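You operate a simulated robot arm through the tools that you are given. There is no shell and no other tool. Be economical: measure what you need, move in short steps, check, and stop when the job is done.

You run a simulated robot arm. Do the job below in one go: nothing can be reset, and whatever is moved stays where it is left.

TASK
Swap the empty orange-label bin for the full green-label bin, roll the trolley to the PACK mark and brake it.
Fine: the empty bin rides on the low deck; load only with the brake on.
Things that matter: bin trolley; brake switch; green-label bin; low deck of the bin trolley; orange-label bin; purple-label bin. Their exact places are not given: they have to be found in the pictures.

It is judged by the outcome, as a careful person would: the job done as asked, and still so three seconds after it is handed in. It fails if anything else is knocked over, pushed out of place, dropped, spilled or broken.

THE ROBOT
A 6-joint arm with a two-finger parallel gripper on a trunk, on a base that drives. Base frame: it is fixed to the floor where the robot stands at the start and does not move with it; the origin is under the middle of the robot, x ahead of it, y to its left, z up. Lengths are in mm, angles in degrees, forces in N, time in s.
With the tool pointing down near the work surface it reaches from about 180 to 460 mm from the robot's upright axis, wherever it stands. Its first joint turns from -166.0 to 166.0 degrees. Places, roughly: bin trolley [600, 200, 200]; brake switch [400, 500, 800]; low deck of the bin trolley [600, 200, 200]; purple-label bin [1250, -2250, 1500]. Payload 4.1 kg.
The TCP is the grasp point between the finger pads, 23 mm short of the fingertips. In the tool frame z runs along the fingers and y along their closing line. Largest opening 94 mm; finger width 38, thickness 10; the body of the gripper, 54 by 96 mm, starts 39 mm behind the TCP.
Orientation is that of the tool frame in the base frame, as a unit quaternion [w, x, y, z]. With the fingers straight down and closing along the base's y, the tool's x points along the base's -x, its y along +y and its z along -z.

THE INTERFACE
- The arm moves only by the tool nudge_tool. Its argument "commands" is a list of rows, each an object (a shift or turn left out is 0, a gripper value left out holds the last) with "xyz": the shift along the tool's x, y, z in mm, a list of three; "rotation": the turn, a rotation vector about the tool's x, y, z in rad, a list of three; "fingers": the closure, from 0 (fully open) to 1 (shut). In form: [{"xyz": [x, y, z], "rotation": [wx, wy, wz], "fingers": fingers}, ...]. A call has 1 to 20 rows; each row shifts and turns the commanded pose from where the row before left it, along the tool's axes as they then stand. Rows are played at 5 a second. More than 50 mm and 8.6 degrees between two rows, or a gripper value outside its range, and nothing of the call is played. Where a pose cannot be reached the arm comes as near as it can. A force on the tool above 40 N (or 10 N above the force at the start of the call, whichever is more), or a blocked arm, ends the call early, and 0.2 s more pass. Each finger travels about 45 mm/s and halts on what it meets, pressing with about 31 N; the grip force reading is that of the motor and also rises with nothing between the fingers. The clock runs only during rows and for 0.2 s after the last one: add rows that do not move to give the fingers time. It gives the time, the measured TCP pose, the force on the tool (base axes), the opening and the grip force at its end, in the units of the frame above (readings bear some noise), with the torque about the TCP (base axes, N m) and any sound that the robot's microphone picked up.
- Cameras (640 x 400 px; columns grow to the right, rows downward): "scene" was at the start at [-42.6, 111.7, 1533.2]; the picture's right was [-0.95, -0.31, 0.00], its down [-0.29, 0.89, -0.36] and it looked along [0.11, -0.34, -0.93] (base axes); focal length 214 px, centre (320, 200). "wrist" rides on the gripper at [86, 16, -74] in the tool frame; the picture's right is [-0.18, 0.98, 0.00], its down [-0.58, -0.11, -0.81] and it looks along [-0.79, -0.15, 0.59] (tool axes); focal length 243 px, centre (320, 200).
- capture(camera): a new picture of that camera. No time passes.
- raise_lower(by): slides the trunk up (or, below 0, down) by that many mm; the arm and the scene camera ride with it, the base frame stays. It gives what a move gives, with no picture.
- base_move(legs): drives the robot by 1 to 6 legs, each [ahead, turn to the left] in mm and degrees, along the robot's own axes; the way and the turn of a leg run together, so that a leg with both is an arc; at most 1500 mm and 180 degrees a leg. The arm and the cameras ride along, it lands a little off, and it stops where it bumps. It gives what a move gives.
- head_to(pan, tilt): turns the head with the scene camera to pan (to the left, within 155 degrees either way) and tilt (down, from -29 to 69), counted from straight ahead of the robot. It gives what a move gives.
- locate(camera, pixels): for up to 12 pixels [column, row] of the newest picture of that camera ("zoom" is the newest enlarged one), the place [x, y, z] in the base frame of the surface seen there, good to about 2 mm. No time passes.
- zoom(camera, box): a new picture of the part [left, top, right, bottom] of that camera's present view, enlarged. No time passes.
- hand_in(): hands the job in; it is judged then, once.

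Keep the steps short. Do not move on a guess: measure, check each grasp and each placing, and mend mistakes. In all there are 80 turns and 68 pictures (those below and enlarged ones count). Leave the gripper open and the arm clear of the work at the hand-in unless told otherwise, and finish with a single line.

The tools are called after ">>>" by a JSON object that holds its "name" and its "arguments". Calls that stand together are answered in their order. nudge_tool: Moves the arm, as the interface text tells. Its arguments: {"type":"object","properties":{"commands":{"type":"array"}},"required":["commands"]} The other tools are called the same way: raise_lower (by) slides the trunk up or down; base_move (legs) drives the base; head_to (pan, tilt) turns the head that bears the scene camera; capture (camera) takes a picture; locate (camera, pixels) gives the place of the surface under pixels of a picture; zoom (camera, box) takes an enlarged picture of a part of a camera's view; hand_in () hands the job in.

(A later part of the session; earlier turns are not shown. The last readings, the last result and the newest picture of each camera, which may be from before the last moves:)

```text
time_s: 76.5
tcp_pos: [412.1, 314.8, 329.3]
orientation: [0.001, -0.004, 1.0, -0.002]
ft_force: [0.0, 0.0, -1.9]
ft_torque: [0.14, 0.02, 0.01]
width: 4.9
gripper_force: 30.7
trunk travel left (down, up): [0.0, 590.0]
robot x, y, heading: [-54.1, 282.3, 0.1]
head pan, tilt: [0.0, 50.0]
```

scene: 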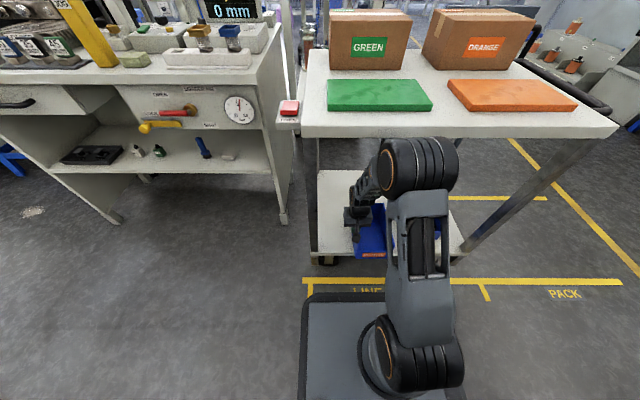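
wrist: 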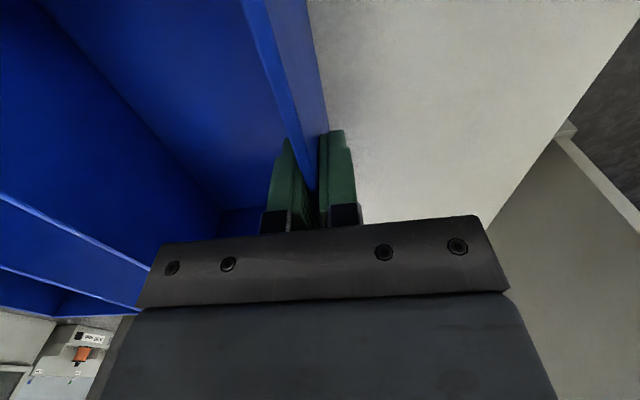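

Level and clear of the deck. Lower gently to contact and release.

>>> {"name": "nudge_tool", "arguments": {"commands": [{"xyz": [0, 0, 2]}, {"xyz": [0, 0, 1]}, {"xyz": [0, 0, 1]}, {}, {"fingers": 0}, {}, {}, {}, {}, {}]}}

>>> {"name": "nudge_tool", "arguments": {"commands": [{"xyz": [0, 0, -20]}, {"xyz": [0, 0, -25]}, {"xyz": [45, 0, 0]}, {"xyz": [45, 0, 0]}, {"xyz": [20, 0, 0]}, {}]}}

>>> {"name": "capture", "arguments": {"camera": "wrist"}}

```text
time_s: 78.8
tcp_pos: [413.6, 314.4, 324.5]
orientation: [0.001, -0.003, 1.0, -0.002]
ft_force: [0.3, -0.7, 0.0]
ft_torque: [0.01, -0.04, -0.01]
width: 93.9
gripper_force: 0.0
trunk travel left (down, up): [0.0, 590.0]
robot x, y, heading: [-53.3, 284.5, 0.1]
head pan, tilt: [0.0, 50.0]
```

```text
time_s: 80.2
tcp_pos: [301.1, 313.9, 370.3]
orientation: [0.001, -0.003, 1.0, -0.002]
ft_force: [-0.7, -0.1, -0.1]
ft_torque: [0.02, 0.01, 0.02]
width: 93.9
gripper_force: 0.0
trunk travel left (down, up): [0.0, 590.0]
robot x, y, heading: [-53.3, 280.4, -0.1]
head pan, tilt: [0.0, 50.0]
```

```text
33 pictures are left
```

wrist: 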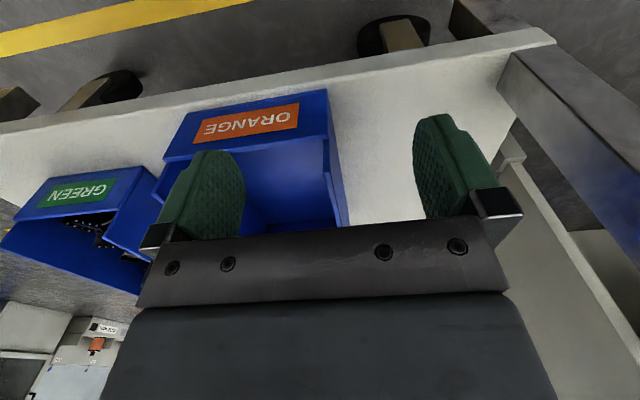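

The orange bin stands on the deck. Measure both bins and their gap.

>>> {"name": "locate", "arguments": {"camera": "wrist", "pixels": [[165, 160], [328, 132], [182, 115], [325, 92], [45, 182], [150, 172], [108, 215], [20, 222], [335, 160], [130, 250], [300, 73], [75, 195]]}}

```text
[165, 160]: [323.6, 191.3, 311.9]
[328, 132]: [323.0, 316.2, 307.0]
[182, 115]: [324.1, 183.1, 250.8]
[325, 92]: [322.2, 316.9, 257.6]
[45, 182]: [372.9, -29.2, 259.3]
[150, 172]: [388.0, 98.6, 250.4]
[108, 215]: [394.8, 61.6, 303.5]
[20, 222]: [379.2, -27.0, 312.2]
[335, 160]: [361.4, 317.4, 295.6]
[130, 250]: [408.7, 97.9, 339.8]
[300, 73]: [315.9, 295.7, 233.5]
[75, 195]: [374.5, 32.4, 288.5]
```

The orange bin front is at x≈322, only 6 mm inside the edge; push it ~45 mm in with closed fingers at the label wall, centred at y 252.

>>> {"name": "nudge_tool", "arguments": {"commands": [{"xyz": [12, 0, 0], "fingers": 1}, {"xyz": [0, -31, 0]}, {"xyz": [0, -31, 0]}, {}, {"xyz": [0, 0, 35]}, {"xyz": [0, 0, 33]}, {"xyz": [-15, 0, 0]}, {"xyz": [-10, 0, 0]}, {"xyz": [-8, 0, 0]}, {"xyz": [-8, 0, 0]}, {"xyz": [-8, 0, 0]}, {"xyz": [-8, 0, 0]}, {}]}}

>>> {"name": "capture", "arguments": {"camera": "wrist"}}

```text
time_s: 83.0
tcp_pos: [348.6, 251.7, 300.2]
orientation: [0.0, -0.004, 1.0, -0.002]
ft_force: [-0.2, -1.0, 0.7]
ft_torque: [-0.04, 0.01, -0.02]
width: 0.0
gripper_force: 30.7
trunk travel left (down, up): [0.0, 590.0]
robot x, y, heading: [-55.2, 279.7, -0.2]
head pan, tilt: [0.0, 50.0]
```

```text
32 pictures are left
```

wrist: 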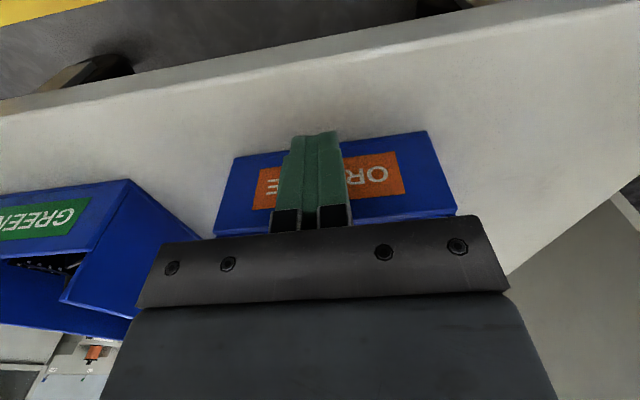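

Pushed in; front now x≈368. Next, the green bin: retract, then shift the base right by ~190 mm to be square to its +y wall.

>>> {"name": "nudge_tool", "arguments": {"commands": [{"xyz": [45, 0, 0]}, {"xyz": [45, 0, -20]}, {"xyz": [0, 0, -40], "fingers": 0}, {"xyz": [0, 0, -20]}, {}]}}

>>> {"name": "base_move", "arguments": {"legs": [[-250, 0], [0, -90], [200, 0], [0, 90], [200, 0]]}}

>>> {"name": "capture", "arguments": {"camera": "scene"}}

>>> {"name": "capture", "arguments": {"camera": "wrist"}}

```text
time_s: 84.2
tcp_pos: [262.4, 251.1, 380.8]
orientation: [0.0, -0.004, 1.0, 0.0]
ft_force: [-1.0, 0.3, 0.1]
ft_torque: [-0.02, -0.01, -0.01]
width: 68.5
gripper_force: 0.0
out of reach, approached as far as the arm can: row 4
trunk travel left (down, up): [0.0, 590.0]
robot x, y, heading: [-52.3, 281.8, 0.1]
head pan, tilt: [0.0, 50.0]
```

```text
time_s: 96.0
tcp_pos: [210.0, 48.3, 381.4]
orientation: [0.0, 0.004, 1.0, -0.001]
ft_force: [-0.2, 0.0, 0.3]
ft_torque: [-0.01, 0.01, -0.01]
width: 93.9
gripper_force: 0.0
trunk travel left (down, up): [0.0, 590.0]
robot x, y, heading: [-103.0, 84.0, -1.0]
head pan, tilt: [0.0, 50.0]
```

```text
31 pictures are left
```

scene: 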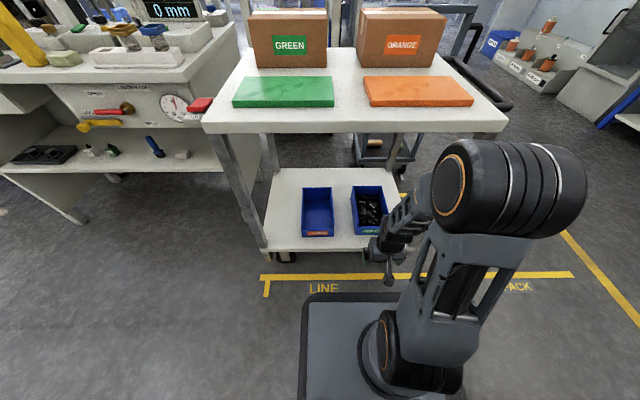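

```text
30 pictures are left
```

wrist: 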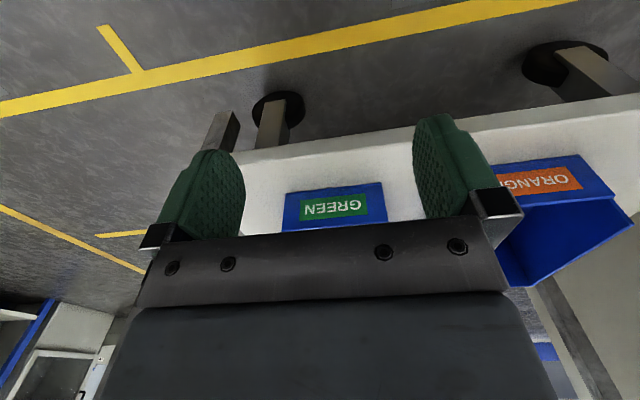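

Both bins visible. Zoom on the green one to measure its rim and fill level.

>>> {"name": "zoom", "arguments": {"camera": "scene", "box": [290, 175, 410, 250]}}

>>> {"name": "locate", "arguments": {"camera": "zoom", "pixels": [[325, 100], [330, 170], [330, 230], [350, 130], [352, 200], [355, 250], [400, 180], [440, 120], [480, 58], [328, 58], [390, 320], [330, 310]]}}

```text
5.33 times, centred on (350, 212) of scene
```

zoom: 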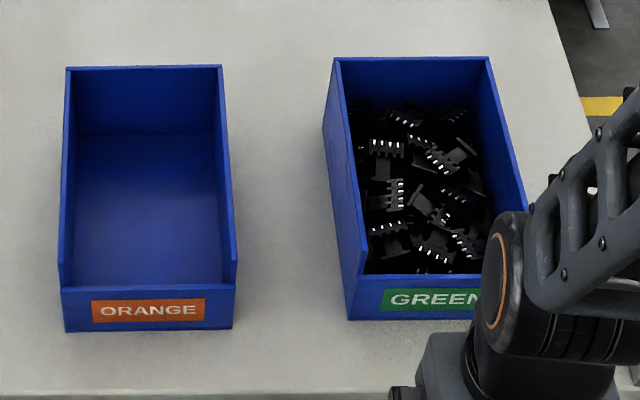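

```text
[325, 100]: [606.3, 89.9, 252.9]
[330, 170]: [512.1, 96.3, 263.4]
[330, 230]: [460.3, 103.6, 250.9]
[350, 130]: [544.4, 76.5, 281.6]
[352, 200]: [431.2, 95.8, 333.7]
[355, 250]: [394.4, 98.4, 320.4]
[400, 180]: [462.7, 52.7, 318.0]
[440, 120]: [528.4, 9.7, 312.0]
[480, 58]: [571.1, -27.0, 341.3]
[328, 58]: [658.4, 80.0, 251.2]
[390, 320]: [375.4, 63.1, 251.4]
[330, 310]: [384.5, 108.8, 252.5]
```

Parts lie ~25 mm below the rim; the +y wall is at y≈96.5 at x≈405. Creep forward 50, then extend above that wall at z 381.

>>> {"name": "base_move", "arguments": {"legs": [[48, 0.5]]}}

>>> {"name": "nudge_tool", "arguments": {"commands": [{"xyz": [-30, 16, 0]}, {"xyz": [-40, 16, 0]}, {"xyz": [-40, 16, 0]}, {"xyz": [-33, 0, 0]}, {}]}}

>>> {"name": "capture", "arguments": {"camera": "wrist"}}

```text
time_s: 96.9
tcp_pos: [258.9, 49.8, 381.6]
orientation: [0.0, 0.0, 1.0, -0.001]
ft_force: [0.8, 0.0, 0.3]
ft_torque: [0.03, 0.01, 0.0]
width: 94.2
gripper_force: 0.0
trunk travel left (down, up): [0.0, 590.0]
robot x, y, heading: [-53.4, 83.1, -0.5]
head pan, tilt: [0.0, 50.0]
```

```text
time_s: 98.1
tcp_pos: [400.9, 97.2, 380.1]
orientation: [0.001, 0.0, 1.0, -0.001]
ft_force: [0.9, -0.1, 0.1]
ft_torque: [-0.01, 0.0, -0.01]
width: 94.0
gripper_force: 0.0
trunk travel left (down, up): [0.0, 590.0]
robot x, y, heading: [-56.8, 89.4, -0.5]
head pan, tilt: [0.0, 50.0]
```

```text
28 pictures are left
```

wrist: 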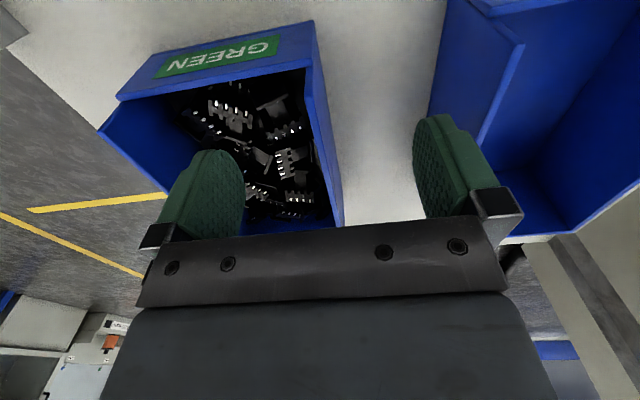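

The wall is between the pads. Descend to z≈336, close, and pull the bin outward ~62 mm along the deck.

>>> {"name": "nudge_tool", "arguments": {"commands": [{"xyz": [0, 0, 20]}, {"xyz": [0, 0, 15]}, {"xyz": [0, 0, 9]}, {}, {"fingers": 1}, {}, {}, {}, {}, {}, {}]}}

>>> {"name": "nudge_tool", "arguments": {"commands": [{"xyz": [5, 0, 0]}, {"xyz": [8, 0, 0]}, {"xyz": [10, 0, 0]}, {"xyz": [10, 0, 0]}, {"xyz": [10, 0, 0]}, {"xyz": [10, 0, 0]}, {"xyz": [9, 0, 0]}, {}]}}

>>> {"name": "capture", "arguments": {"camera": "wrist"}}

```text
time_s: 100.5
tcp_pos: [401.5, 96.6, 336.3]
orientation: [0.0, 0.001, 1.0, -0.002]
ft_force: [0.1, -1.5, 0.8]
ft_torque: [0.23, 0.1, 0.11]
width: 4.9
gripper_force: 30.9
trunk travel left (down, up): [0.0, 590.0]
robot x, y, heading: [-56.1, 84.0, -0.4]
head pan, tilt: [0.0, 50.0]
```

```text
time_s: 102.3
tcp_pos: [338.3, 97.9, 337.2]
orientation: [0.0, 0.0, 1.0, -0.001]
ft_force: [1.1, -0.2, 0.5]
ft_torque: [0.33, 0.39, 0.08]
width: 4.9
gripper_force: 31.0
trunk travel left (down, up): [0.0, 590.0]
robot x, y, heading: [-56.3, 84.4, -0.6]
head pan, tilt: [0.0, 50.0]
```

```text
27 pictures are left
```

wrist: 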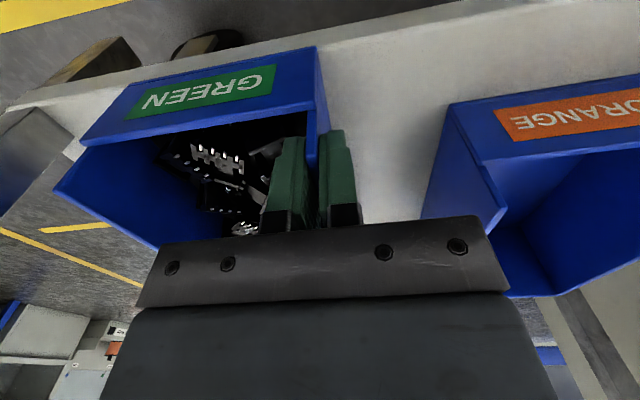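

Slid out 63 mm without trouble. Release, rise, move +69 mm to the centre of the side wall, descend a bit deeper and regrip.

>>> {"name": "nudge_tool", "arguments": {"commands": [{"fingers": 0}, {}, {}, {}, {}, {}, {"xyz": [0, 0, -20]}, {"xyz": [0, 0, -22]}, {"xyz": [-35, 0, 0]}, {"xyz": [-34, 0, 0]}, {}]}}

>>> {"name": "nudge_tool", "arguments": {"commands": [{"xyz": [0, 0, 20]}, {"xyz": [0, 0, 15]}, {"xyz": [0, 0, 7]}, {"xyz": [0, 0, 4]}, {}, {"fingers": 1}, {}, {}, {}, {}, {}, {}]}}

>>> {"name": "capture", "arguments": {"camera": "wrist"}}

```text
time_s: 104.7
tcp_pos: [406.8, 97.8, 380.5]
orientation: [0.0, 0.0, 1.0, -0.002]
ft_force: [0.0, -0.6, -0.5]
ft_torque: [-0.01, 0.02, -0.01]
width: 94.0
gripper_force: 0.0
trunk travel left (down, up): [0.0, 590.0]
robot x, y, heading: [-57.6, 86.1, -0.7]
head pan, tilt: [0.0, 50.0]
```

```text
time_s: 107.3
tcp_pos: [409.4, 97.0, 333.6]
orientation: [0.0, 0.0, 1.0, -0.001]
ft_force: [-0.5, 0.7, 1.0]
ft_torque: [0.28, -0.09, 0.06]
width: 4.9
gripper_force: 30.9
trunk travel left (down, up): [0.0, 590.0]
robot x, y, heading: [-56.4, 83.2, -0.3]
head pan, tilt: [0.0, 50.0]
```

```text
26 pictures are left
```

wrist: 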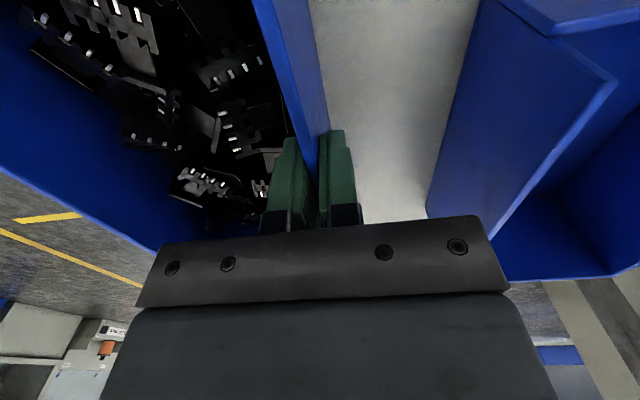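

Gripped at mid-wall. Small test lift of 12 mm to read the weight and see whether it hangs level.

>>> {"name": "nudge_tool", "arguments": {"commands": [{"xyz": [0, 0, -4]}, {"xyz": [0, 0, -4]}, {"xyz": [0, 0, -4]}, {}, {}]}}

>>> {"name": "capture", "arguments": {"camera": "wrist"}}

```text
time_s: 108.5
tcp_pos: [408.8, 98.6, 346.3]
orientation: [-0.001, 0.0, 1.0, 0.0]
ft_force: [-0.2, 0.7, -8.0]
ft_torque: [0.44, 0.06, 0.0]
width: 4.8
gripper_force: 30.9
trunk travel left (down, up): [0.0, 590.0]
robot x, y, heading: [-56.1, 82.9, -0.5]
head pan, tilt: [0.0, 50.0]
```

```text
25 pictures are left
```

wrist: 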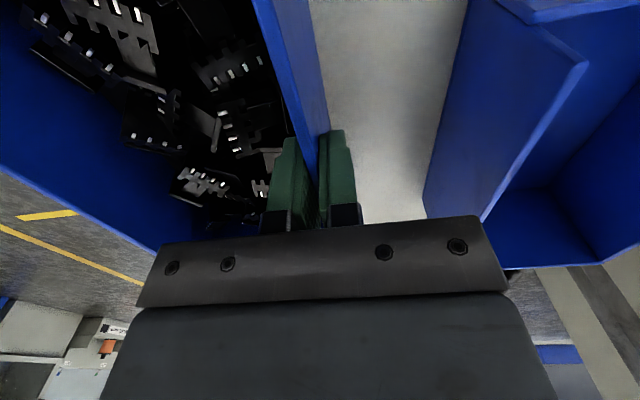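

Weight ≈0.8 kg, hangs level, grip holds. Raise 25 mm, back out 300 mm, then lift the trunk.

>>> {"name": "nudge_tool", "arguments": {"commands": [{"xyz": [0, 0, -10]}, {"xyz": [0, 0, -10]}, {"xyz": [0, 0, -5]}, {}]}}

>>> {"name": "base_move", "arguments": {"legs": [[-300, 0]]}}

>>> {"name": "raise_lower", "arguments": {"by": 350}}

>>> {"name": "raise_lower", "arguments": {"by": 230}}

>>> {"name": "capture", "arguments": {"camera": "wrist"}}

```text
time_s: 109.5
tcp_pos: [405.5, 98.1, 365.6]
orientation: [-0.006, -0.001, 1.0, -0.002]
ft_force: [-0.4, -0.2, -8.1]
ft_torque: [0.47, 0.04, -0.01]
width: 4.8
gripper_force: 31.0
trunk travel left (down, up): [0.0, 590.0]
robot x, y, heading: [-57.5, 89.1, -0.5]
head pan, tilt: [0.0, 50.0]
```

```text
time_s: 111.6
tcp_pos: [109.8, 99.0, 370.1]
orientation: [0.0, 0.003, 1.0, -0.001]
ft_force: [0.4, -0.1, -7.7]
ft_torque: [0.44, 0.05, -0.04]
width: 4.8
gripper_force: 30.5
trunk travel left (down, up): [0.0, 590.0]
robot x, y, heading: [-355.4, 87.4, -0.5]
head pan, tilt: [0.0, 50.0]
```

```text
time_s: 115.0
tcp_pos: [110.5, 98.3, 719.9]
orientation: [0.0, 0.003, 1.0, -0.001]
ft_force: [-0.1, 0.5, -8.1]
ft_torque: [0.48, 0.07, 0.01]
width: 5.2
gripper_force: 30.9
trunk travel left (down, up): [-350.0, 240.0]
robot x, y, heading: [-353.1, 87.0, -0.6]
head pan, tilt: [0.0, 50.0]
```

```text
time_s: 117.4
tcp_pos: [109.3, 98.3, 950.6]
orientation: [0.001, 0.003, 1.0, -0.001]
ft_force: [0.5, -0.3, -7.5]
ft_torque: [0.44, 0.02, -0.02]
width: 4.8
gripper_force: 30.9
trunk travel left (down, up): [-580.0, 10.0]
robot x, y, heading: [-357.0, 88.7, -0.7]
head pan, tilt: [0.0, 50.0]
```

```text
24 pictures are left
```

wrist: 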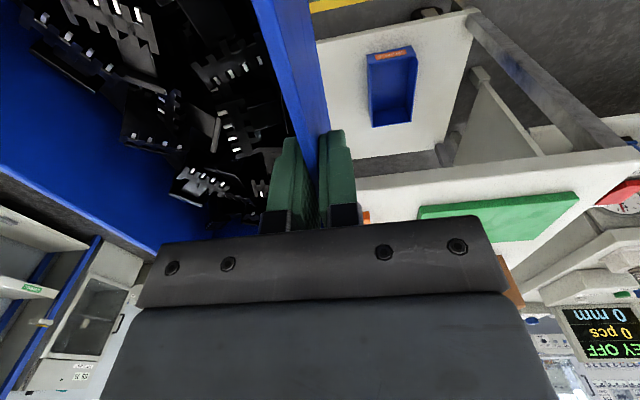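

Steady. Bin bottom ≈867, above the table (800). Drive to the rear table: turn −90, 172 mm, turn −90.

>>> {"name": "base_move", "arguments": {"legs": [[0, -89.3], [172, 0], [0, -90]]}}

>>> {"name": "capture", "arguments": {"camera": "scene"}}

```text
time_s: 126.6
tcp_pos: [-825.5, -83.0, 951.3]
orientation: [-0.001, 1.0, -0.019, 0.0]
ft_force: [0.0, -0.4, -7.6]
ft_torque: [-0.49, -0.05, 0.0]
width: 4.8
gripper_force: 31.5
trunk travel left (down, up): [-580.0, 10.0]
robot x, y, heading: [-358.1, -86.9, 177.2]
head pan, tilt: [0.0, 50.0]
```

```text
23 pictures are left
```

scene: 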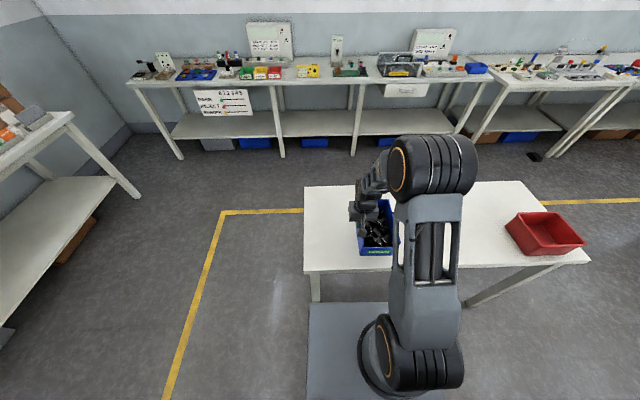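

Square the yaw (2.2°), shift 36 mm toward −y to the orange bin's former place (−821,−119), and descend.

>>> {"name": "nudge_tool", "arguments": {"commands": [{"rotation": [0, 0, -0.038]}, {"xyz": [0, 18, 0]}, {"xyz": [2, 18, 0]}, {"xyz": [0, 0, 25]}, {"xyz": [0, 0, 25]}, {"xyz": [0, 0, 10]}, {}]}}

>>> {"name": "nudge_tool", "arguments": {"commands": [{"xyz": [0, 0, 3]}, {"xyz": [0, 0, 2]}, {"xyz": [0, 0, 2]}, {}]}}

```text
time_s: 128.2
tcp_pos: [-822.7, -119.9, 890.4]
orientation: [-0.002, 1.0, 0.0, 0.001]
ft_force: [0.0, -0.1, -6.8]
ft_torque: [-0.47, -0.05, 0.01]
width: 4.8
gripper_force: 30.7
trunk travel left (down, up): [-580.0, 10.0]
robot x, y, heading: [-361.5, -85.2, 177.7]
head pan, tilt: [0.0, 50.0]
```

```text
time_s: 129.2
tcp_pos: [-821.6, -120.6, 884.1]
orientation: [-0.001, 1.0, 0.0, 0.0]
ft_force: [-0.4, 0.7, -1.3]
ft_torque: [-0.29, -0.14, -0.1]
width: 4.8
gripper_force: 30.9
trunk travel left (down, up): [-580.0, 10.0]
robot x, y, heading: [-358.5, -85.1, 177.3]
head pan, tilt: [0.0, 50.0]
```

The table carries nearly all the weight. Release, rise clear, and check.

>>> {"name": "nudge_tool", "arguments": {"commands": [{"xyz": [0, 0, 0.5]}, {"fingers": 0}, {}, {}, {}, {}, {}, {"xyz": [0, 0, -25]}, {"xyz": [0, 0, -35]}, {"xyz": [0, 0, -40]}, {}]}}

>>> {"name": "capture", "arguments": {"camera": "wrist"}}

```text
time_s: 131.6
tcp_pos: [-820.7, -120.2, 983.6]
orientation: [-0.002, 1.0, 0.0, 0.0]
ft_force: [-0.2, 0.4, -0.7]
ft_torque: [0.01, 0.0, -0.01]
width: 93.9
gripper_force: 0.0
trunk travel left (down, up): [-580.0, 10.0]
robot x, y, heading: [-359.3, -86.6, 177.5]
head pan, tilt: [0.0, 50.0]
```

```text
22 pictures are left
```

wrist: 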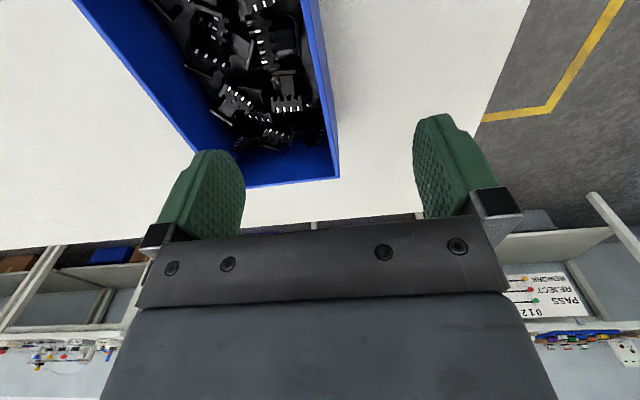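

The green bin stands in the orange bin's former place. Now to the brake switch: retract the arm and drive to in front of the trolley's +y end with a standoff.

>>> {"name": "nudge_tool", "arguments": {"commands": [{"xyz": [35, 0, -20], "fingers": 1}, {"xyz": [40, 0, -20]}, {"xyz": [40, 0, 0]}, {}]}}

>>> {"name": "base_move", "arguments": {"legs": [[0, -87.5], [565, 0], [0, -90], [160, 0]]}}

>>> {"name": "head_to", "arguments": {"pan": 0, "tilt": 50}}

>>> {"name": "capture", "arguments": {"camera": "scene"}}

```text
time_s: 132.6
tcp_pos: [-707.8, -121.0, 1021.6]
orientation: [-0.002, 1.0, 0.0, 0.0]
ft_force: [0.0, 0.6, -0.3]
ft_torque: [0.01, -0.02, 0.03]
width: 5.0
gripper_force: 0.1
trunk travel left (down, up): [-580.0, 10.0]
robot x, y, heading: [-360.4, -86.0, 177.5]
head pan, tilt: [0.0, 50.0]
```

```text
time_s: 144.4
tcp_pos: [161.7, 513.9, 1021.7]
orientation: [0.001, -0.014, 1.0, -0.001]
ft_force: [0.4, -0.3, -0.5]
ft_torque: [0.0, 0.01, -0.04]
width: 0.0
gripper_force: 30.7
trunk travel left (down, up): [-580.0, 10.0]
robot x, y, heading: [-184.4, 468.2, -1.1]
head pan, tilt: [0.0, 50.0]
```

```text
time_s: 145.0
tcp_pos: [160.2, 514.9, 1021.2]
orientation: [-0.001, -0.015, 1.0, -0.001]
ft_force: [-0.3, -0.3, 0.1]
ft_torque: [0.01, 0.0, 0.01]
width: 0.1
gripper_force: 31.1
trunk travel left (down, up): [-580.0, 10.0]
robot x, y, heading: [-186.9, 470.8, -0.9]
head pan, tilt: [0.0, 50.0]
```

```text
21 pictures are left
```

scene: 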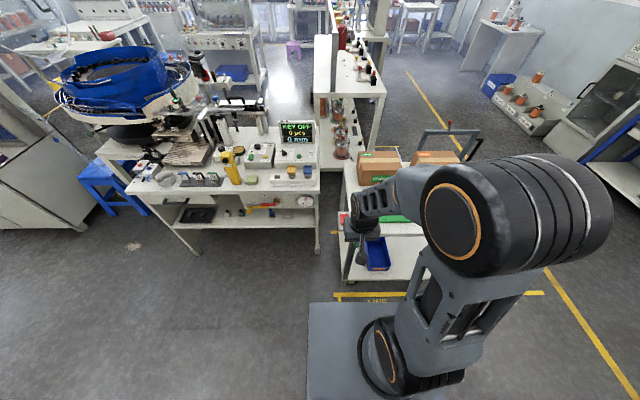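

Check bench corner clearance and the switch position.

>>> {"name": "zoom", "arguments": {"camera": "scene", "box": [290, 160, 400, 300]}}

>>> {"name": "locate", "arguments": {"camera": "scene", "pixels": [[317, 187], [319, 165], [343, 222], [342, 215], [344, 228], [341, 291], [430, 292], [375, 268], [367, 240], [371, 302], [356, 293], [533, 293]]}}

```text
2.86 times, centred on (345, 230) of scene
```

zoom: 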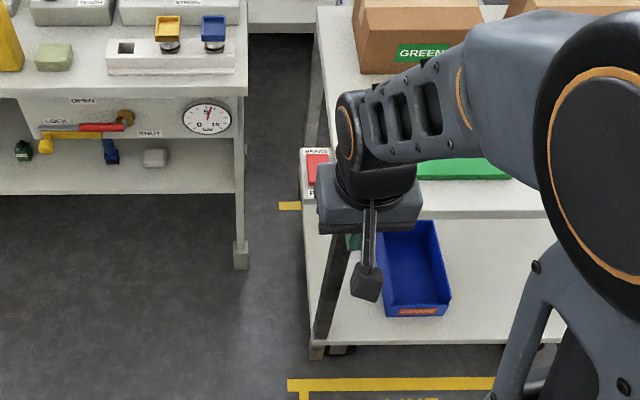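

```text
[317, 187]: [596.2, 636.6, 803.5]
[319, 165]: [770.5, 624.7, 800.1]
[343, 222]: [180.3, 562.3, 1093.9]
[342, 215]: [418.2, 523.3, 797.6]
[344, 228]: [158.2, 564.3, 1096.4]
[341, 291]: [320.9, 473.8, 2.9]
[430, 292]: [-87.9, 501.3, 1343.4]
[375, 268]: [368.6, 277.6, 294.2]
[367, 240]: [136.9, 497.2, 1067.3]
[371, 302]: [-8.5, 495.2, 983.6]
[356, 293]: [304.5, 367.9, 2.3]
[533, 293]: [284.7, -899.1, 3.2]
```

The bench is well clear (x>596, y>630). Drive forward 130 mm and bring the closed fingertips above the FREE end at (380, 518).

>>> {"name": "base_move", "arguments": {"legs": [[130, 1]]}}

>>> {"name": "nudge_tool", "arguments": {"commands": [{"xyz": [-40, 0, 40]}, {"xyz": [-40, 0, 40]}, {"xyz": [0, 0, 40]}, {}]}}

>>> {"name": "capture", "arguments": {"camera": "wrist"}}

```text
time_s: 146.3
tcp_pos: [293.8, 518.6, 1021.2]
orientation: [0.0, -0.023, 1.0, -0.001]
ft_force: [0.2, 0.2, -0.5]
ft_torque: [-0.02, -0.01, 0.02]
width: 0.2
gripper_force: 31.2
trunk travel left (down, up): [-580.0, 10.0]
robot x, y, heading: [-59.9, 471.8, 0.4]
head pan, tilt: [0.0, 50.0]
```

```text
refused: row 1 steps farther than a row can; nothing moved
```

```text
19 pictures are left
```

wrist: 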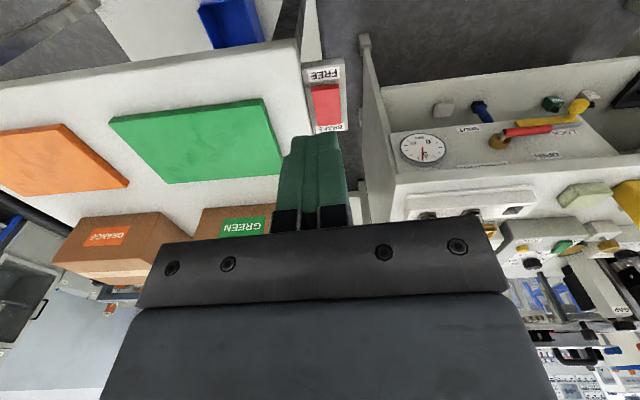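

Each row is limited to 50 mm in total. Measure the switch precisely in this view first.

>>> {"name": "locate", "arguments": {"camera": "wrist", "pixels": [[326, 85], [315, 88], [338, 86], [327, 105], [318, 123], [340, 122], [324, 73]]}}

>>> {"name": "nudge_tool", "arguments": {"commands": [{"rotation": [0, 0, 0.046]}, {"xyz": [-30, 0, 35]}, {"xyz": [-30, 0, 35]}, {"xyz": [-26, 0, 35]}, {"xyz": [0, 0, 45]}, {}]}}

>>> {"name": "capture", "arguments": {"camera": "wrist"}}

```text
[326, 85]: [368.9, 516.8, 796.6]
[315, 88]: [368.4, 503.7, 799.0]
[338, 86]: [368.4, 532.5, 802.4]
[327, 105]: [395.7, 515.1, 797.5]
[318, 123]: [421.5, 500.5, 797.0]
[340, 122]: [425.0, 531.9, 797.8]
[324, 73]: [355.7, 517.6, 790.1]
```

```text
time_s: 147.7
tcp_pos: [378.7, 517.2, 872.8]
orientation: [-0.001, -0.001, 1.0, -0.001]
ft_force: [0.9, 0.5, 0.0]
ft_torque: [0.03, -0.02, 0.02]
width: 0.1
gripper_force: 31.0
trunk travel left (down, up): [-580.0, 10.0]
robot x, y, heading: [-52.5, 473.1, 0.2]
head pan, tilt: [0.0, 50.0]
```

```text
18 pictures are left
```

wrist: 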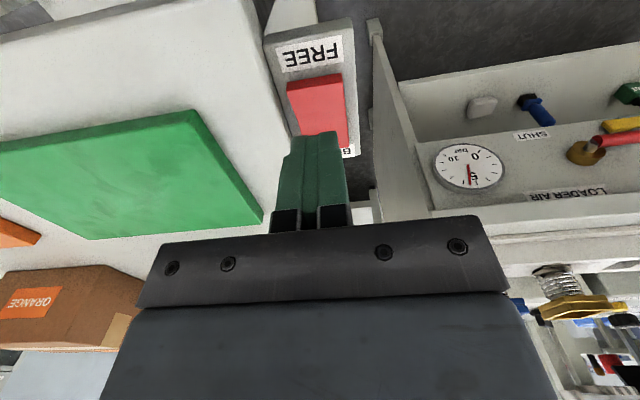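

Fingertip is above the FREE half. Shift 4 mm nearer the FREE end and press gently until resistance.

>>> {"name": "nudge_tool", "arguments": {"commands": [{"xyz": [4, 0, 20]}, {"xyz": [0, 0, 18]}, {"xyz": [0, 0, 6]}, {"xyz": [0, 0, 3]}, {"xyz": [0, 0, 3]}, {"xyz": [0, 0, 3]}, {"xyz": [0, 0, 2]}, {}]}}

>>> {"name": "nudge_tool", "arguments": {"commands": [{"xyz": [0, 0, -30]}, {"xyz": [0, 0, -30]}, {"xyz": [40, 0, -20]}, {"xyz": [40, 0, 0]}, {}]}}

>>> {"name": "zoom", "arguments": {"camera": "wrist", "box": [220, 0, 460, 150]}}

```text
time_s: 149.3
tcp_pos: [373.9, 519.9, 821.6]
orientation: [0.004, -0.001, 1.0, 0.0]
ft_force: [-10.7, -1.7, 27.2]
ft_torque: [-0.1, -0.3, -0.02]
width: 0.0
gripper_force: 31.1
trunk travel left (down, up): [-580.0, 10.0]
robot x, y, heading: [-55.4, 469.0, 0.2]
head pan, tilt: [0.0, 50.0]
stopped in row 7: the force on the tool passed its limit at 44 N (the readings are from after the stop); the commanded pose is now the measured one
```

```text
time_s: 150.5
tcp_pos: [295.2, 518.8, 899.7]
orientation: [0.003, -0.001, 1.0, -0.001]
ft_force: [-0.9, 0.1, 0.1]
ft_torque: [-0.03, 0.01, 0.0]
width: 0.0
gripper_force: 30.5
trunk travel left (down, up): [-580.0, 10.0]
robot x, y, heading: [-55.8, 468.7, 0.3]
head pan, tilt: [0.0, 50.0]
```

```text
2.67 times, centred on (340, 75) of wrist
```

zoom: 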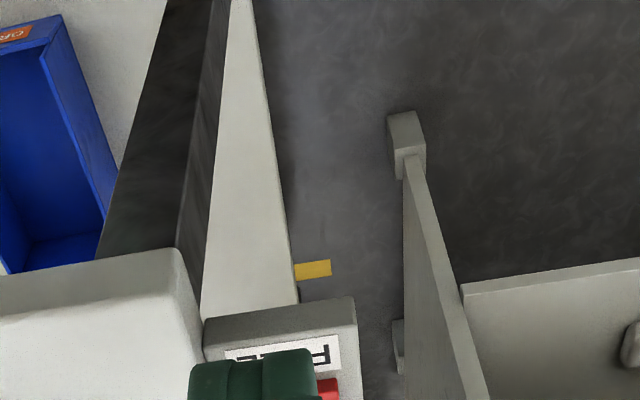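

Pressed with ~44 N at the limit. Raise the tool to look at the switch again.

>>> {"name": "nudge_tool", "arguments": {"commands": [{"xyz": [0, 0, -45]}, {"xyz": [0, 0, -45]}, {"xyz": [0, 0, -30]}, {}]}}

>>> {"name": "zoom", "arguments": {"camera": "wrist", "box": [280, 40, 376, 140]}}

>>> {"name": "locate", "arguments": {"camera": "zoom", "pixels": [[300, 200], [310, 240], [310, 290], [310, 320], [310, 350]]}}

```text
time_s: 151.5
tcp_pos: [292.9, 520.8, 1019.3]
orientation: [0.003, -0.001, 1.0, -0.001]
ft_force: [-0.1, 0.0, -0.2]
ft_torque: [0.02, 0.02, 0.03]
width: 0.0
gripper_force: 30.9
trunk travel left (down, up): [-580.0, 10.0]
robot x, y, heading: [-54.1, 469.8, 0.3]
head pan, tilt: [0.0, 50.0]
```

```text
4.00 times, centred on (328, 90) of wrist
```

zoom: 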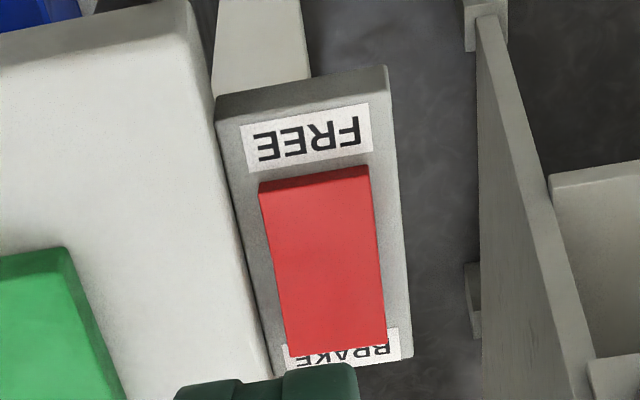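

```text
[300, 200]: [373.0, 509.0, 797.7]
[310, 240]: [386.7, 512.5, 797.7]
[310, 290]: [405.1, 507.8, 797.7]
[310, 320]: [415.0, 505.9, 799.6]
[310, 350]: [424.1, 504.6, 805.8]
```

The BRAKE end is now raised (806) and the FREE end is down (798): brake released. I'll go around to the handle end and stand in the lane at about (540, −750) facing the trolley, to pull it straight.

>>> {"name": "base_move", "arguments": {"legs": [[-250, 0], [0, -90], [1220, 0], [0, 90], [845, 0], [0, 90]]}}

>>> {"name": "head_to", "arguments": {"pan": 0, "tilt": 55}}

>>> {"name": "capture", "arguments": {"camera": "scene"}}

```text
time_s: 174.7
tcp_pos: [488.9, -410.1, 1018.7]
orientation: [-0.003, 0.713, -0.701, -0.001]
ft_force: [0.6, 0.2, 0.2]
ft_torque: [0.0, -0.02, 0.01]
width: 0.2
gripper_force: 31.1
trunk travel left (down, up): [-580.0, 10.0]
robot x, y, heading: [545.4, -755.4, 91.3]
head pan, tilt: [0.0, 50.0]
```

```text
time_s: 175.4
tcp_pos: [489.2, -409.0, 1019.4]
orientation: [-0.002, 0.713, -0.701, -0.002]
ft_force: [-0.5, -0.1, -0.1]
ft_torque: [-0.02, -0.04, 0.02]
width: 0.0
gripper_force: 31.2
trunk travel left (down, up): [-580.0, 10.0]
robot x, y, heading: [549.5, -752.2, 90.9]
head pan, tilt: [0.0, 55.0]
```

```text
15 pictures are left
```

scene: 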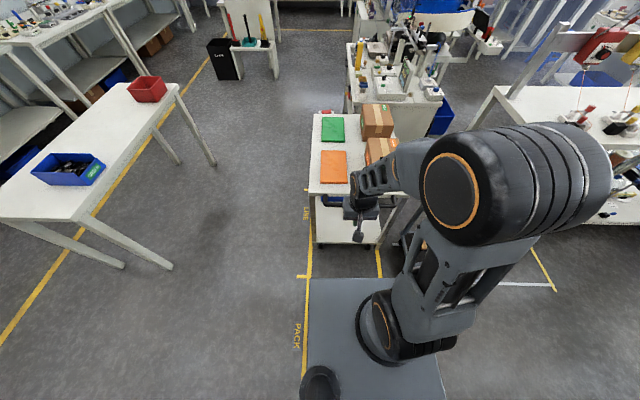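

Measure floor marks and the trolley, and look with the wrist camera at the handle.

>>> {"name": "locate", "arguments": {"camera": "scene", "pixels": [[299, 277], [297, 323], [296, 349], [306, 206], [306, 220], [308, 188], [311, 193], [379, 277], [315, 243], [335, 112], [304, 385], [318, 115]]}}

>>> {"name": "capture", "arguments": {"camera": "wrist"}}

```text
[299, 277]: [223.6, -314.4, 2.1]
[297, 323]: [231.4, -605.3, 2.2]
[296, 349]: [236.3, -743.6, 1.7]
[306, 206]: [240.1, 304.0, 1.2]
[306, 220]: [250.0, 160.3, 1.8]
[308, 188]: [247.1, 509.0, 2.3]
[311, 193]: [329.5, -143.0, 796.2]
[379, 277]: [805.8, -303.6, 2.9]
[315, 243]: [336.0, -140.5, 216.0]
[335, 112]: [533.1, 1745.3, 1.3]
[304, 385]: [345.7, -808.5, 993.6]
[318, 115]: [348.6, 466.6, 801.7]
```

```text
14 pictures are left
```

wrist: 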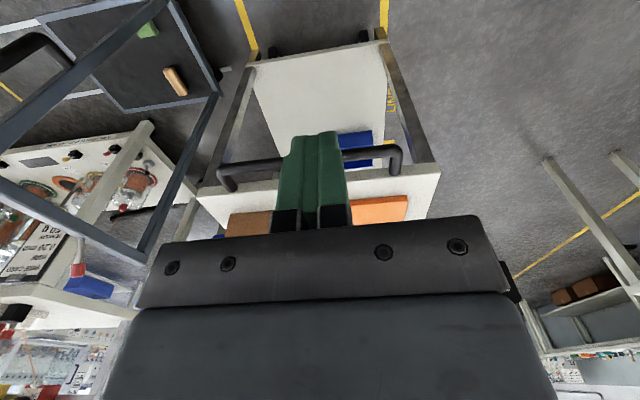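

The LINE tick is at y≈510, the PACK tick at ≈−313, the lane ends ≈−965. The trolley (−142…489) sits 21 mm inside the LINE tick, so the shift needed is about −822 mm. Now measure the handle bar.

>>> {"name": "locate", "arguments": {"camera": "wrist", "pixels": [[365, 153], [380, 151], [395, 152], [255, 164], [270, 162], [225, 170], [365, 158], [432, 180], [205, 190]]}}

>>> {"name": "zoom", "arguments": {"camera": "wrist", "box": [190, 100, 450, 260]}}

```text
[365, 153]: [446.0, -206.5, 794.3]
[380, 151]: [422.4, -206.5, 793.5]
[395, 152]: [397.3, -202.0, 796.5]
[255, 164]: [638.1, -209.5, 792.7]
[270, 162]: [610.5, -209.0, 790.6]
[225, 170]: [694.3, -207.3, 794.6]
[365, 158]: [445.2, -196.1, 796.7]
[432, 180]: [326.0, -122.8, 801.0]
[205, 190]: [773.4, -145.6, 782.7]
```

```text
2.46 times, centred on (320, 180) of wrist
```

zoom: 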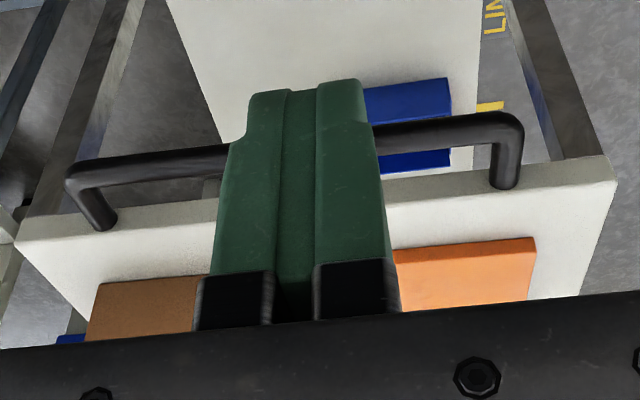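

The bar: y −210…−184, top z≈797, centre ≈(y −197, z 784); gap to the deck edge only 42 mm, so I'll open to ~60 mm. Advance 115 mm, turn the tool 90° so it closes along y, and move above the bar's middle.

>>> {"name": "base_move", "arguments": {"legs": [[115, -1]]}}

>>> {"name": "nudge_tool", "arguments": {"commands": [{"rotation": [0, 0, 0.1435], "fingers": 0.36}, {"rotation": [0, 0, 0.1435]}, {"rotation": [0, 0, 0.1435]}, {"rotation": [0, 0, 0.1435]}, {"rotation": [0, 0, 0.1435]}, {"rotation": [0, 0, 0.1435]}, {"rotation": [0, 0, 0.1435]}, {"rotation": [0, 0, 0.1435]}, {"rotation": [0, 0, 0.1435]}, {"rotation": [0, 0, 0.1435]}, {"rotation": [0, 0, 0.1435]}, {}]}}

```text
time_s: 176.6
tcp_pos: [494.9, -290.4, 1019.0]
orientation: [-0.002, 0.707, -0.707, 0.0]
ft_force: [-0.6, -0.1, 0.3]
ft_torque: [-0.03, 0.02, 0.0]
width: 0.1
gripper_force: 31.0
trunk travel left (down, up): [-580.0, 10.0]
robot x, y, heading: [545.5, -636.4, 90.0]
head pan, tilt: [0.0, 55.0]
```

```text
time_s: 179.2
tcp_pos: [494.3, -290.6, 1017.2]
orientation: [0.001, 0.006, 1.0, 0.003]
ft_force: [-0.5, 0.0, 0.6]
ft_torque: [-0.01, -0.04, 0.02]
width: 60.0
gripper_force: 0.1
trunk travel left (down, up): [-580.0, 10.0]
robot x, y, heading: [543.8, -642.6, 89.7]
head pan, tilt: [0.0, 55.0]
```

Tool squared, opening 60 mm. Move to (545, −197) and descend to z≈840 to check.

>>> {"name": "nudge_tool", "arguments": {"commands": [{"xyz": [-25, 40, 0]}, {"xyz": [-26, 40, 0]}, {"xyz": [0, 13, 20]}, {"xyz": [0, 0, 45]}, {"xyz": [0, 0, 45]}, {"xyz": [0, 0, 40]}, {"xyz": [0, 0, 27]}, {}]}}

>>> {"name": "capture", "arguments": {"camera": "wrist"}}

```text
time_s: 181.0
tcp_pos: [545.9, -198.2, 841.0]
orientation: [0.001, 0.004, 1.0, 0.003]
ft_force: [-0.1, 0.0, 0.1]
ft_torque: [-0.03, 0.0, -0.02]
width: 60.2
gripper_force: 0.1
trunk travel left (down, up): [-580.0, 10.0]
robot x, y, heading: [544.7, -635.9, 89.8]
head pan, tilt: [0.0, 55.0]
```

```text
12 pictures are left
```

wrist: 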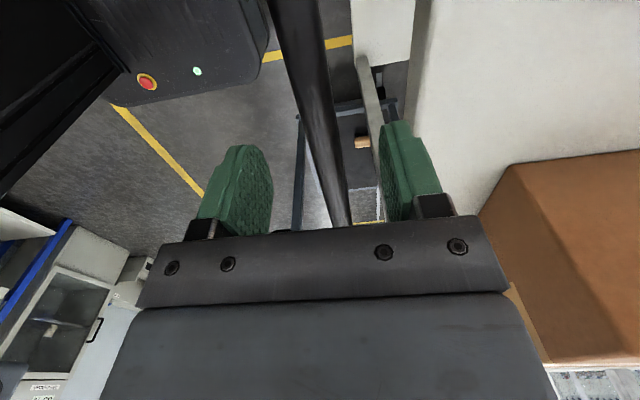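

The bar lies between the pads. Descend to z≈787 and close on the bar.

>>> {"name": "nudge_tool", "arguments": {"commands": [{"xyz": [0, 0, 20]}, {"xyz": [0, 0, 18]}, {"xyz": [0, 0, 10]}, {"xyz": [0, 0, 6]}, {}, {"fingers": 1}, {}, {}, {}, {}]}}

>>> {"name": "locate", "arguments": {"camera": "wrist", "pixels": [[560, 300], [510, 170], [580, 155]]}}

```text
time_s: 183.2
tcp_pos: [545.6, -198.4, 788.8]
orientation: [0.001, 0.004, 1.0, 0.0]
ft_force: [-0.3, -4.1, -2.4]
ft_torque: [-0.21, -0.09, 0.33]
width: 21.7
gripper_force: 44.8
trunk travel left (down, up): [-580.0, 10.0]
robot x, y, heading: [544.4, -639.9, 90.2]
head pan, tilt: [0.0, 55.0]
```

```text
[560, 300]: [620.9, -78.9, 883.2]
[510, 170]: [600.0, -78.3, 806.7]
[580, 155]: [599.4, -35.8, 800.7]
```

Gripped the bar (21.7 mm, 45 N). Reverse a short 100 mm first and check that the trolley follows.

>>> {"name": "base_move", "arguments": {"legs": [[-100, 0]]}}

>>> {"name": "capture", "arguments": {"camera": "scene"}}

>>> {"name": "locate", "arguments": {"camera": "scene", "pixels": [[311, 193], [318, 115], [320, 200], [330, 160], [312, 250], [345, 110]]}}

```text
time_s: 184.3
tcp_pos: [545.6, -295.8, 788.4]
orientation: [0.001, 0.003, 1.0, 0.004]
ft_force: [-2.3, 4.0, -5.9]
ft_torque: [0.31, 0.02, 0.08]
width: 21.6
gripper_force: 45.0
trunk travel left (down, up): [-580.0, 10.0]
robot x, y, heading: [541.2, -743.3, 89.9]
head pan, tilt: [0.0, 55.0]
```

```text
11 pictures are left
```

scene: 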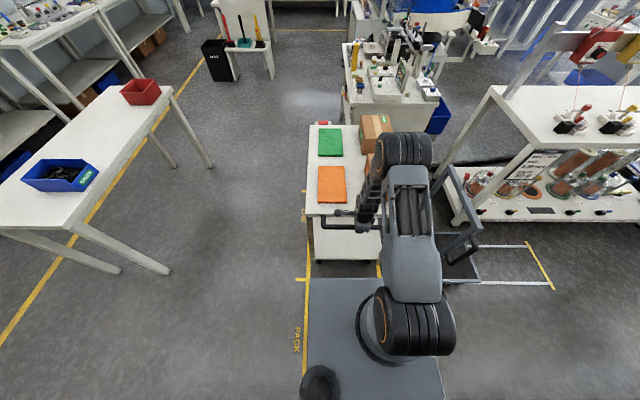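

```text
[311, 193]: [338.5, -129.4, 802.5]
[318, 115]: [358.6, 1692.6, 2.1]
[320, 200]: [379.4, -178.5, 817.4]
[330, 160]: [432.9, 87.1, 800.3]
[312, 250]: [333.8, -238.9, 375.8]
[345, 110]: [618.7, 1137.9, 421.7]
```

The trolley follows (front now at y≈−240) with light forces. Continue in two legs, 400 then ~300, then fine-tune.

>>> {"name": "base_move", "arguments": {"legs": [[-400, 0]]}}

>>> {"name": "base_move", "arguments": {"legs": [[-300, 0]]}}

```text
time_s: 186.8
tcp_pos: [543.2, -696.2, 789.5]
orientation: [0.001, 0.0, 1.0, 0.004]
ft_force: [-9.2, -2.1, -7.5]
ft_torque: [-0.17, -0.41, -1.71]
width: 22.1
gripper_force: 45.1
trunk travel left (down, up): [-580.0, 10.0]
robot x, y, heading: [548.0, -1139.3, 90.6]
head pan, tilt: [0.0, 55.0]
```

```text
time_s: 188.8
tcp_pos: [543.8, -989.8, 788.5]
orientation: [0.002, -0.004, 1.0, 0.005]
ft_force: [-33.8, -0.2, -3.9]
ft_torque: [0.08, -0.06, -1.72]
width: 22.2
gripper_force: 45.0
trunk travel left (down, up): [-580.0, 10.0]
robot x, y, heading: [552.7, -1428.8, 91.2]
head pan, tilt: [0.0, 55.0]
```

Close now (30 mm left), with a sideways strain of 34 N because the base drifted a little in x. Relieve it by 7 mm and pull the last 30 mm with the arm.

>>> {"name": "nudge_tool", "arguments": {"commands": [{"xyz": [4, 0, 0]}, {"xyz": [4, 0, 0]}, {}, {"xyz": [0, -8, 0]}, {"xyz": [0, -8, 0]}, {"xyz": [0, -8, 0]}, {"xyz": [0, -6, 0]}, {}]}}

>>> {"name": "capture", "arguments": {"camera": "scene"}}

```text
time_s: 190.1
tcp_pos: [538.9, -993.4, 789.2]
orientation: [0.0, 0.0, 1.0, 0.014]
ft_force: [8.9, 10.0, -20.1]
ft_torque: [0.13, -0.53, -2.01]
width: 21.8
gripper_force: 44.9
trunk travel left (down, up): [-580.0, 10.0]
robot x, y, heading: [548.7, -1434.3, 90.9]
head pan, tilt: [0.0, 55.0]
stopped in row 6: the force on the tool passed its limit at 47 N (the readings are from after the stop); the commanded pose is now the measured one
```

```text
10 pictures are left
```

scene: 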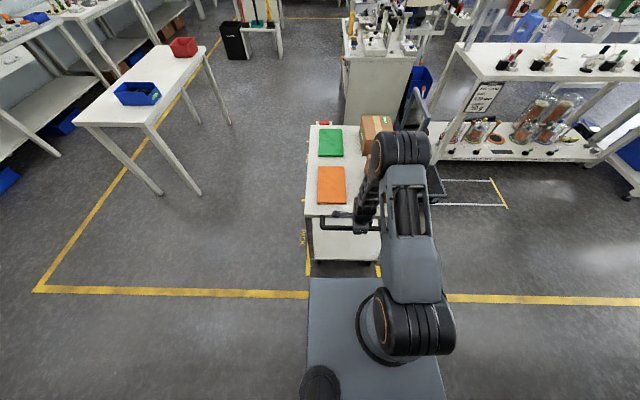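

Arm pulling met 47 N and stopped after ~4 mm. Measure where the trolley is relative to the marks.

>>> {"name": "locate", "arguments": {"camera": "scene", "pixels": [[309, 213], [316, 125], [314, 215], [312, 257], [306, 275], [378, 272], [303, 237], [323, 123], [345, 213], [331, 200], [305, 290], [307, 142]]}}

>>> {"name": "zoom", "arguments": {"camera": "scene", "box": [280, 110, 440, 290]}}

```text
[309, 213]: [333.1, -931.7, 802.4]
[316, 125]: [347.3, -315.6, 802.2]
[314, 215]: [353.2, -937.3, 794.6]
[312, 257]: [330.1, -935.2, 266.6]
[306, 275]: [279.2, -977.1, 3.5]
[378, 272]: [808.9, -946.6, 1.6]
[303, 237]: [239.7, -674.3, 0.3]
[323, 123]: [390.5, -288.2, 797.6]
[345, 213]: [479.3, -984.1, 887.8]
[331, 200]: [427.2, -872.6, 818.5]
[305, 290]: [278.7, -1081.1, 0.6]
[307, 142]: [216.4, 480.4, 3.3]
```

```text
2.22 times, centred on (360, 200) of scene
```

zoom: 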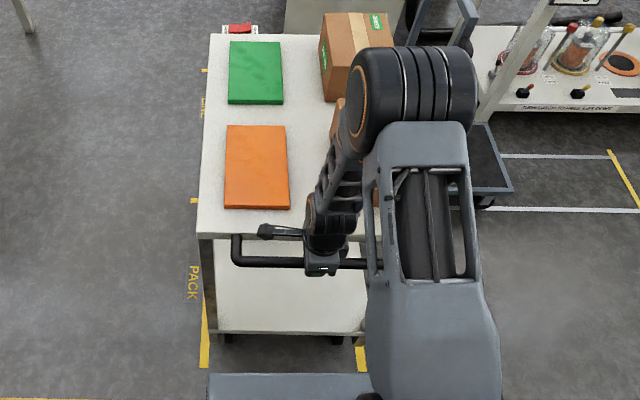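

The front is at y≈−937, so it has moved −795; ~26 mm more. Use the base again, in a short reverse.

>>> {"name": "base_move", "arguments": {"legs": [[-27, 0]]}}

>>> {"name": "capture", "arguments": {"camera": "scene"}}

>>> {"name": "locate", "arguments": {"camera": "scene", "pixels": [[314, 215], [312, 257], [311, 215], [312, 258], [316, 218], [316, 258]]}}

```text
time_s: 190.8
tcp_pos: [537.1, -994.3, 791.6]
orientation: [0.0, 0.002, 1.0, 0.027]
ft_force: [-0.2, 6.1, -13.4]
ft_torque: [0.21, 0.61, -0.82]
width: 22.0
gripper_force: 45.0
trunk travel left (down, up): [-580.0, 10.0]
robot x, y, heading: [548.4, -1440.1, 90.8]
head pan, tilt: [0.0, 55.0]
stopped in leg 1: the force on the tool passed its limit at 56 N (the readings are from after the stop); the commanded pose is now the measured one
```

```text
8 pictures are left
```

scene: 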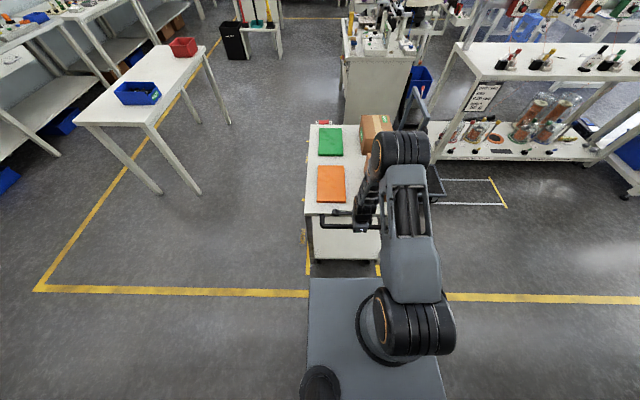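

```text
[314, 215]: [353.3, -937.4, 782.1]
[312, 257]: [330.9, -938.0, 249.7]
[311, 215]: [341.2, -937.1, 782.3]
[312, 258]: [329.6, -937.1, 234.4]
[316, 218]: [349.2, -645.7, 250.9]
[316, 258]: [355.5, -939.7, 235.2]
```

56 N and no motion after rolling freely before: the trolley has reached its end of travel, at −796 mm (rear edge at ≈−307, right at the PACK tick −313, front inside the lane end −977). Release the bar (opening only to 60 mm), rise, and look down on the marks.

>>> {"name": "nudge_tool", "arguments": {"commands": [{"fingers": 0.36}, {}, {}, {}, {"xyz": [0, 0, -30]}, {"xyz": [0, 0, -45]}, {"xyz": [0, 0, -45]}, {"xyz": [0, 0, -45]}, {"xyz": [0, 0, -45]}, {"xyz": [0, -45, 0]}, {"xyz": [0, -45, 0]}, {}]}}

>>> {"name": "base_move", "arguments": {"legs": [[-150, 0], [0, 90], [900, 0], [0, -90], [1120, 0], [0, -90]]}}

>>> {"name": "head_to", "arguments": {"pan": 0, "tilt": 50}}

>>> {"name": "capture", "arguments": {"camera": "scene"}}

```text
time_s: 193.4
tcp_pos: [537.1, -1096.4, 997.4]
orientation: [0.001, 0.0, 1.0, 0.026]
ft_force: [-0.3, -0.3, 0.2]
ft_torque: [0.0, 0.04, 0.0]
width: 60.2
gripper_force: 0.0
trunk travel left (down, up): [-580.0, 10.0]
robot x, y, heading: [550.4, -1440.1, 90.6]
head pan, tilt: [0.0, 55.0]
```

```text
time_s: 215.9
tcp_pos: [-27.4, -454.4, 997.8]
orientation: [0.018, 0.7, 0.714, 0.018]
ft_force: [-0.4, 0.0, -0.8]
ft_torque: [0.02, 0.0, 0.0]
width: 60.2
gripper_force: 0.1
trunk travel left (down, up): [-580.0, 10.0]
robot x, y, heading: [-369.4, -478.6, 1.8]
head pan, tilt: [0.0, 55.0]
```

```text
time_s: 216.6
tcp_pos: [-27.7, -454.4, 995.0]
orientation: [0.018, 0.7, 0.714, 0.017]
ft_force: [-0.3, 0.3, 0.4]
ft_torque: [0.01, 0.0, -0.02]
width: 60.3
gripper_force: 0.1
trunk travel left (down, up): [-580.0, 10.0]
robot x, y, heading: [-369.5, -474.7, 2.1]
head pan, tilt: [0.0, 50.0]
```

```text
7 pictures are left
```

scene: 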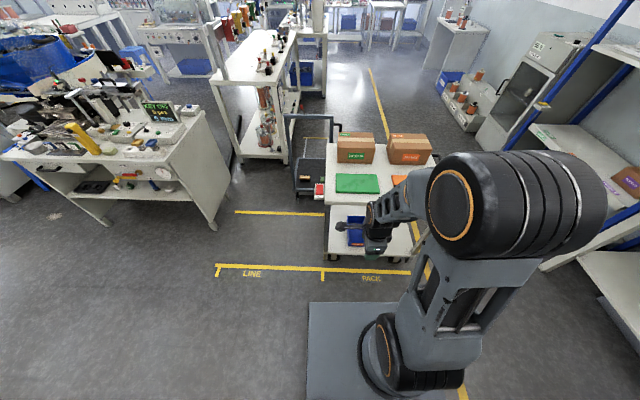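

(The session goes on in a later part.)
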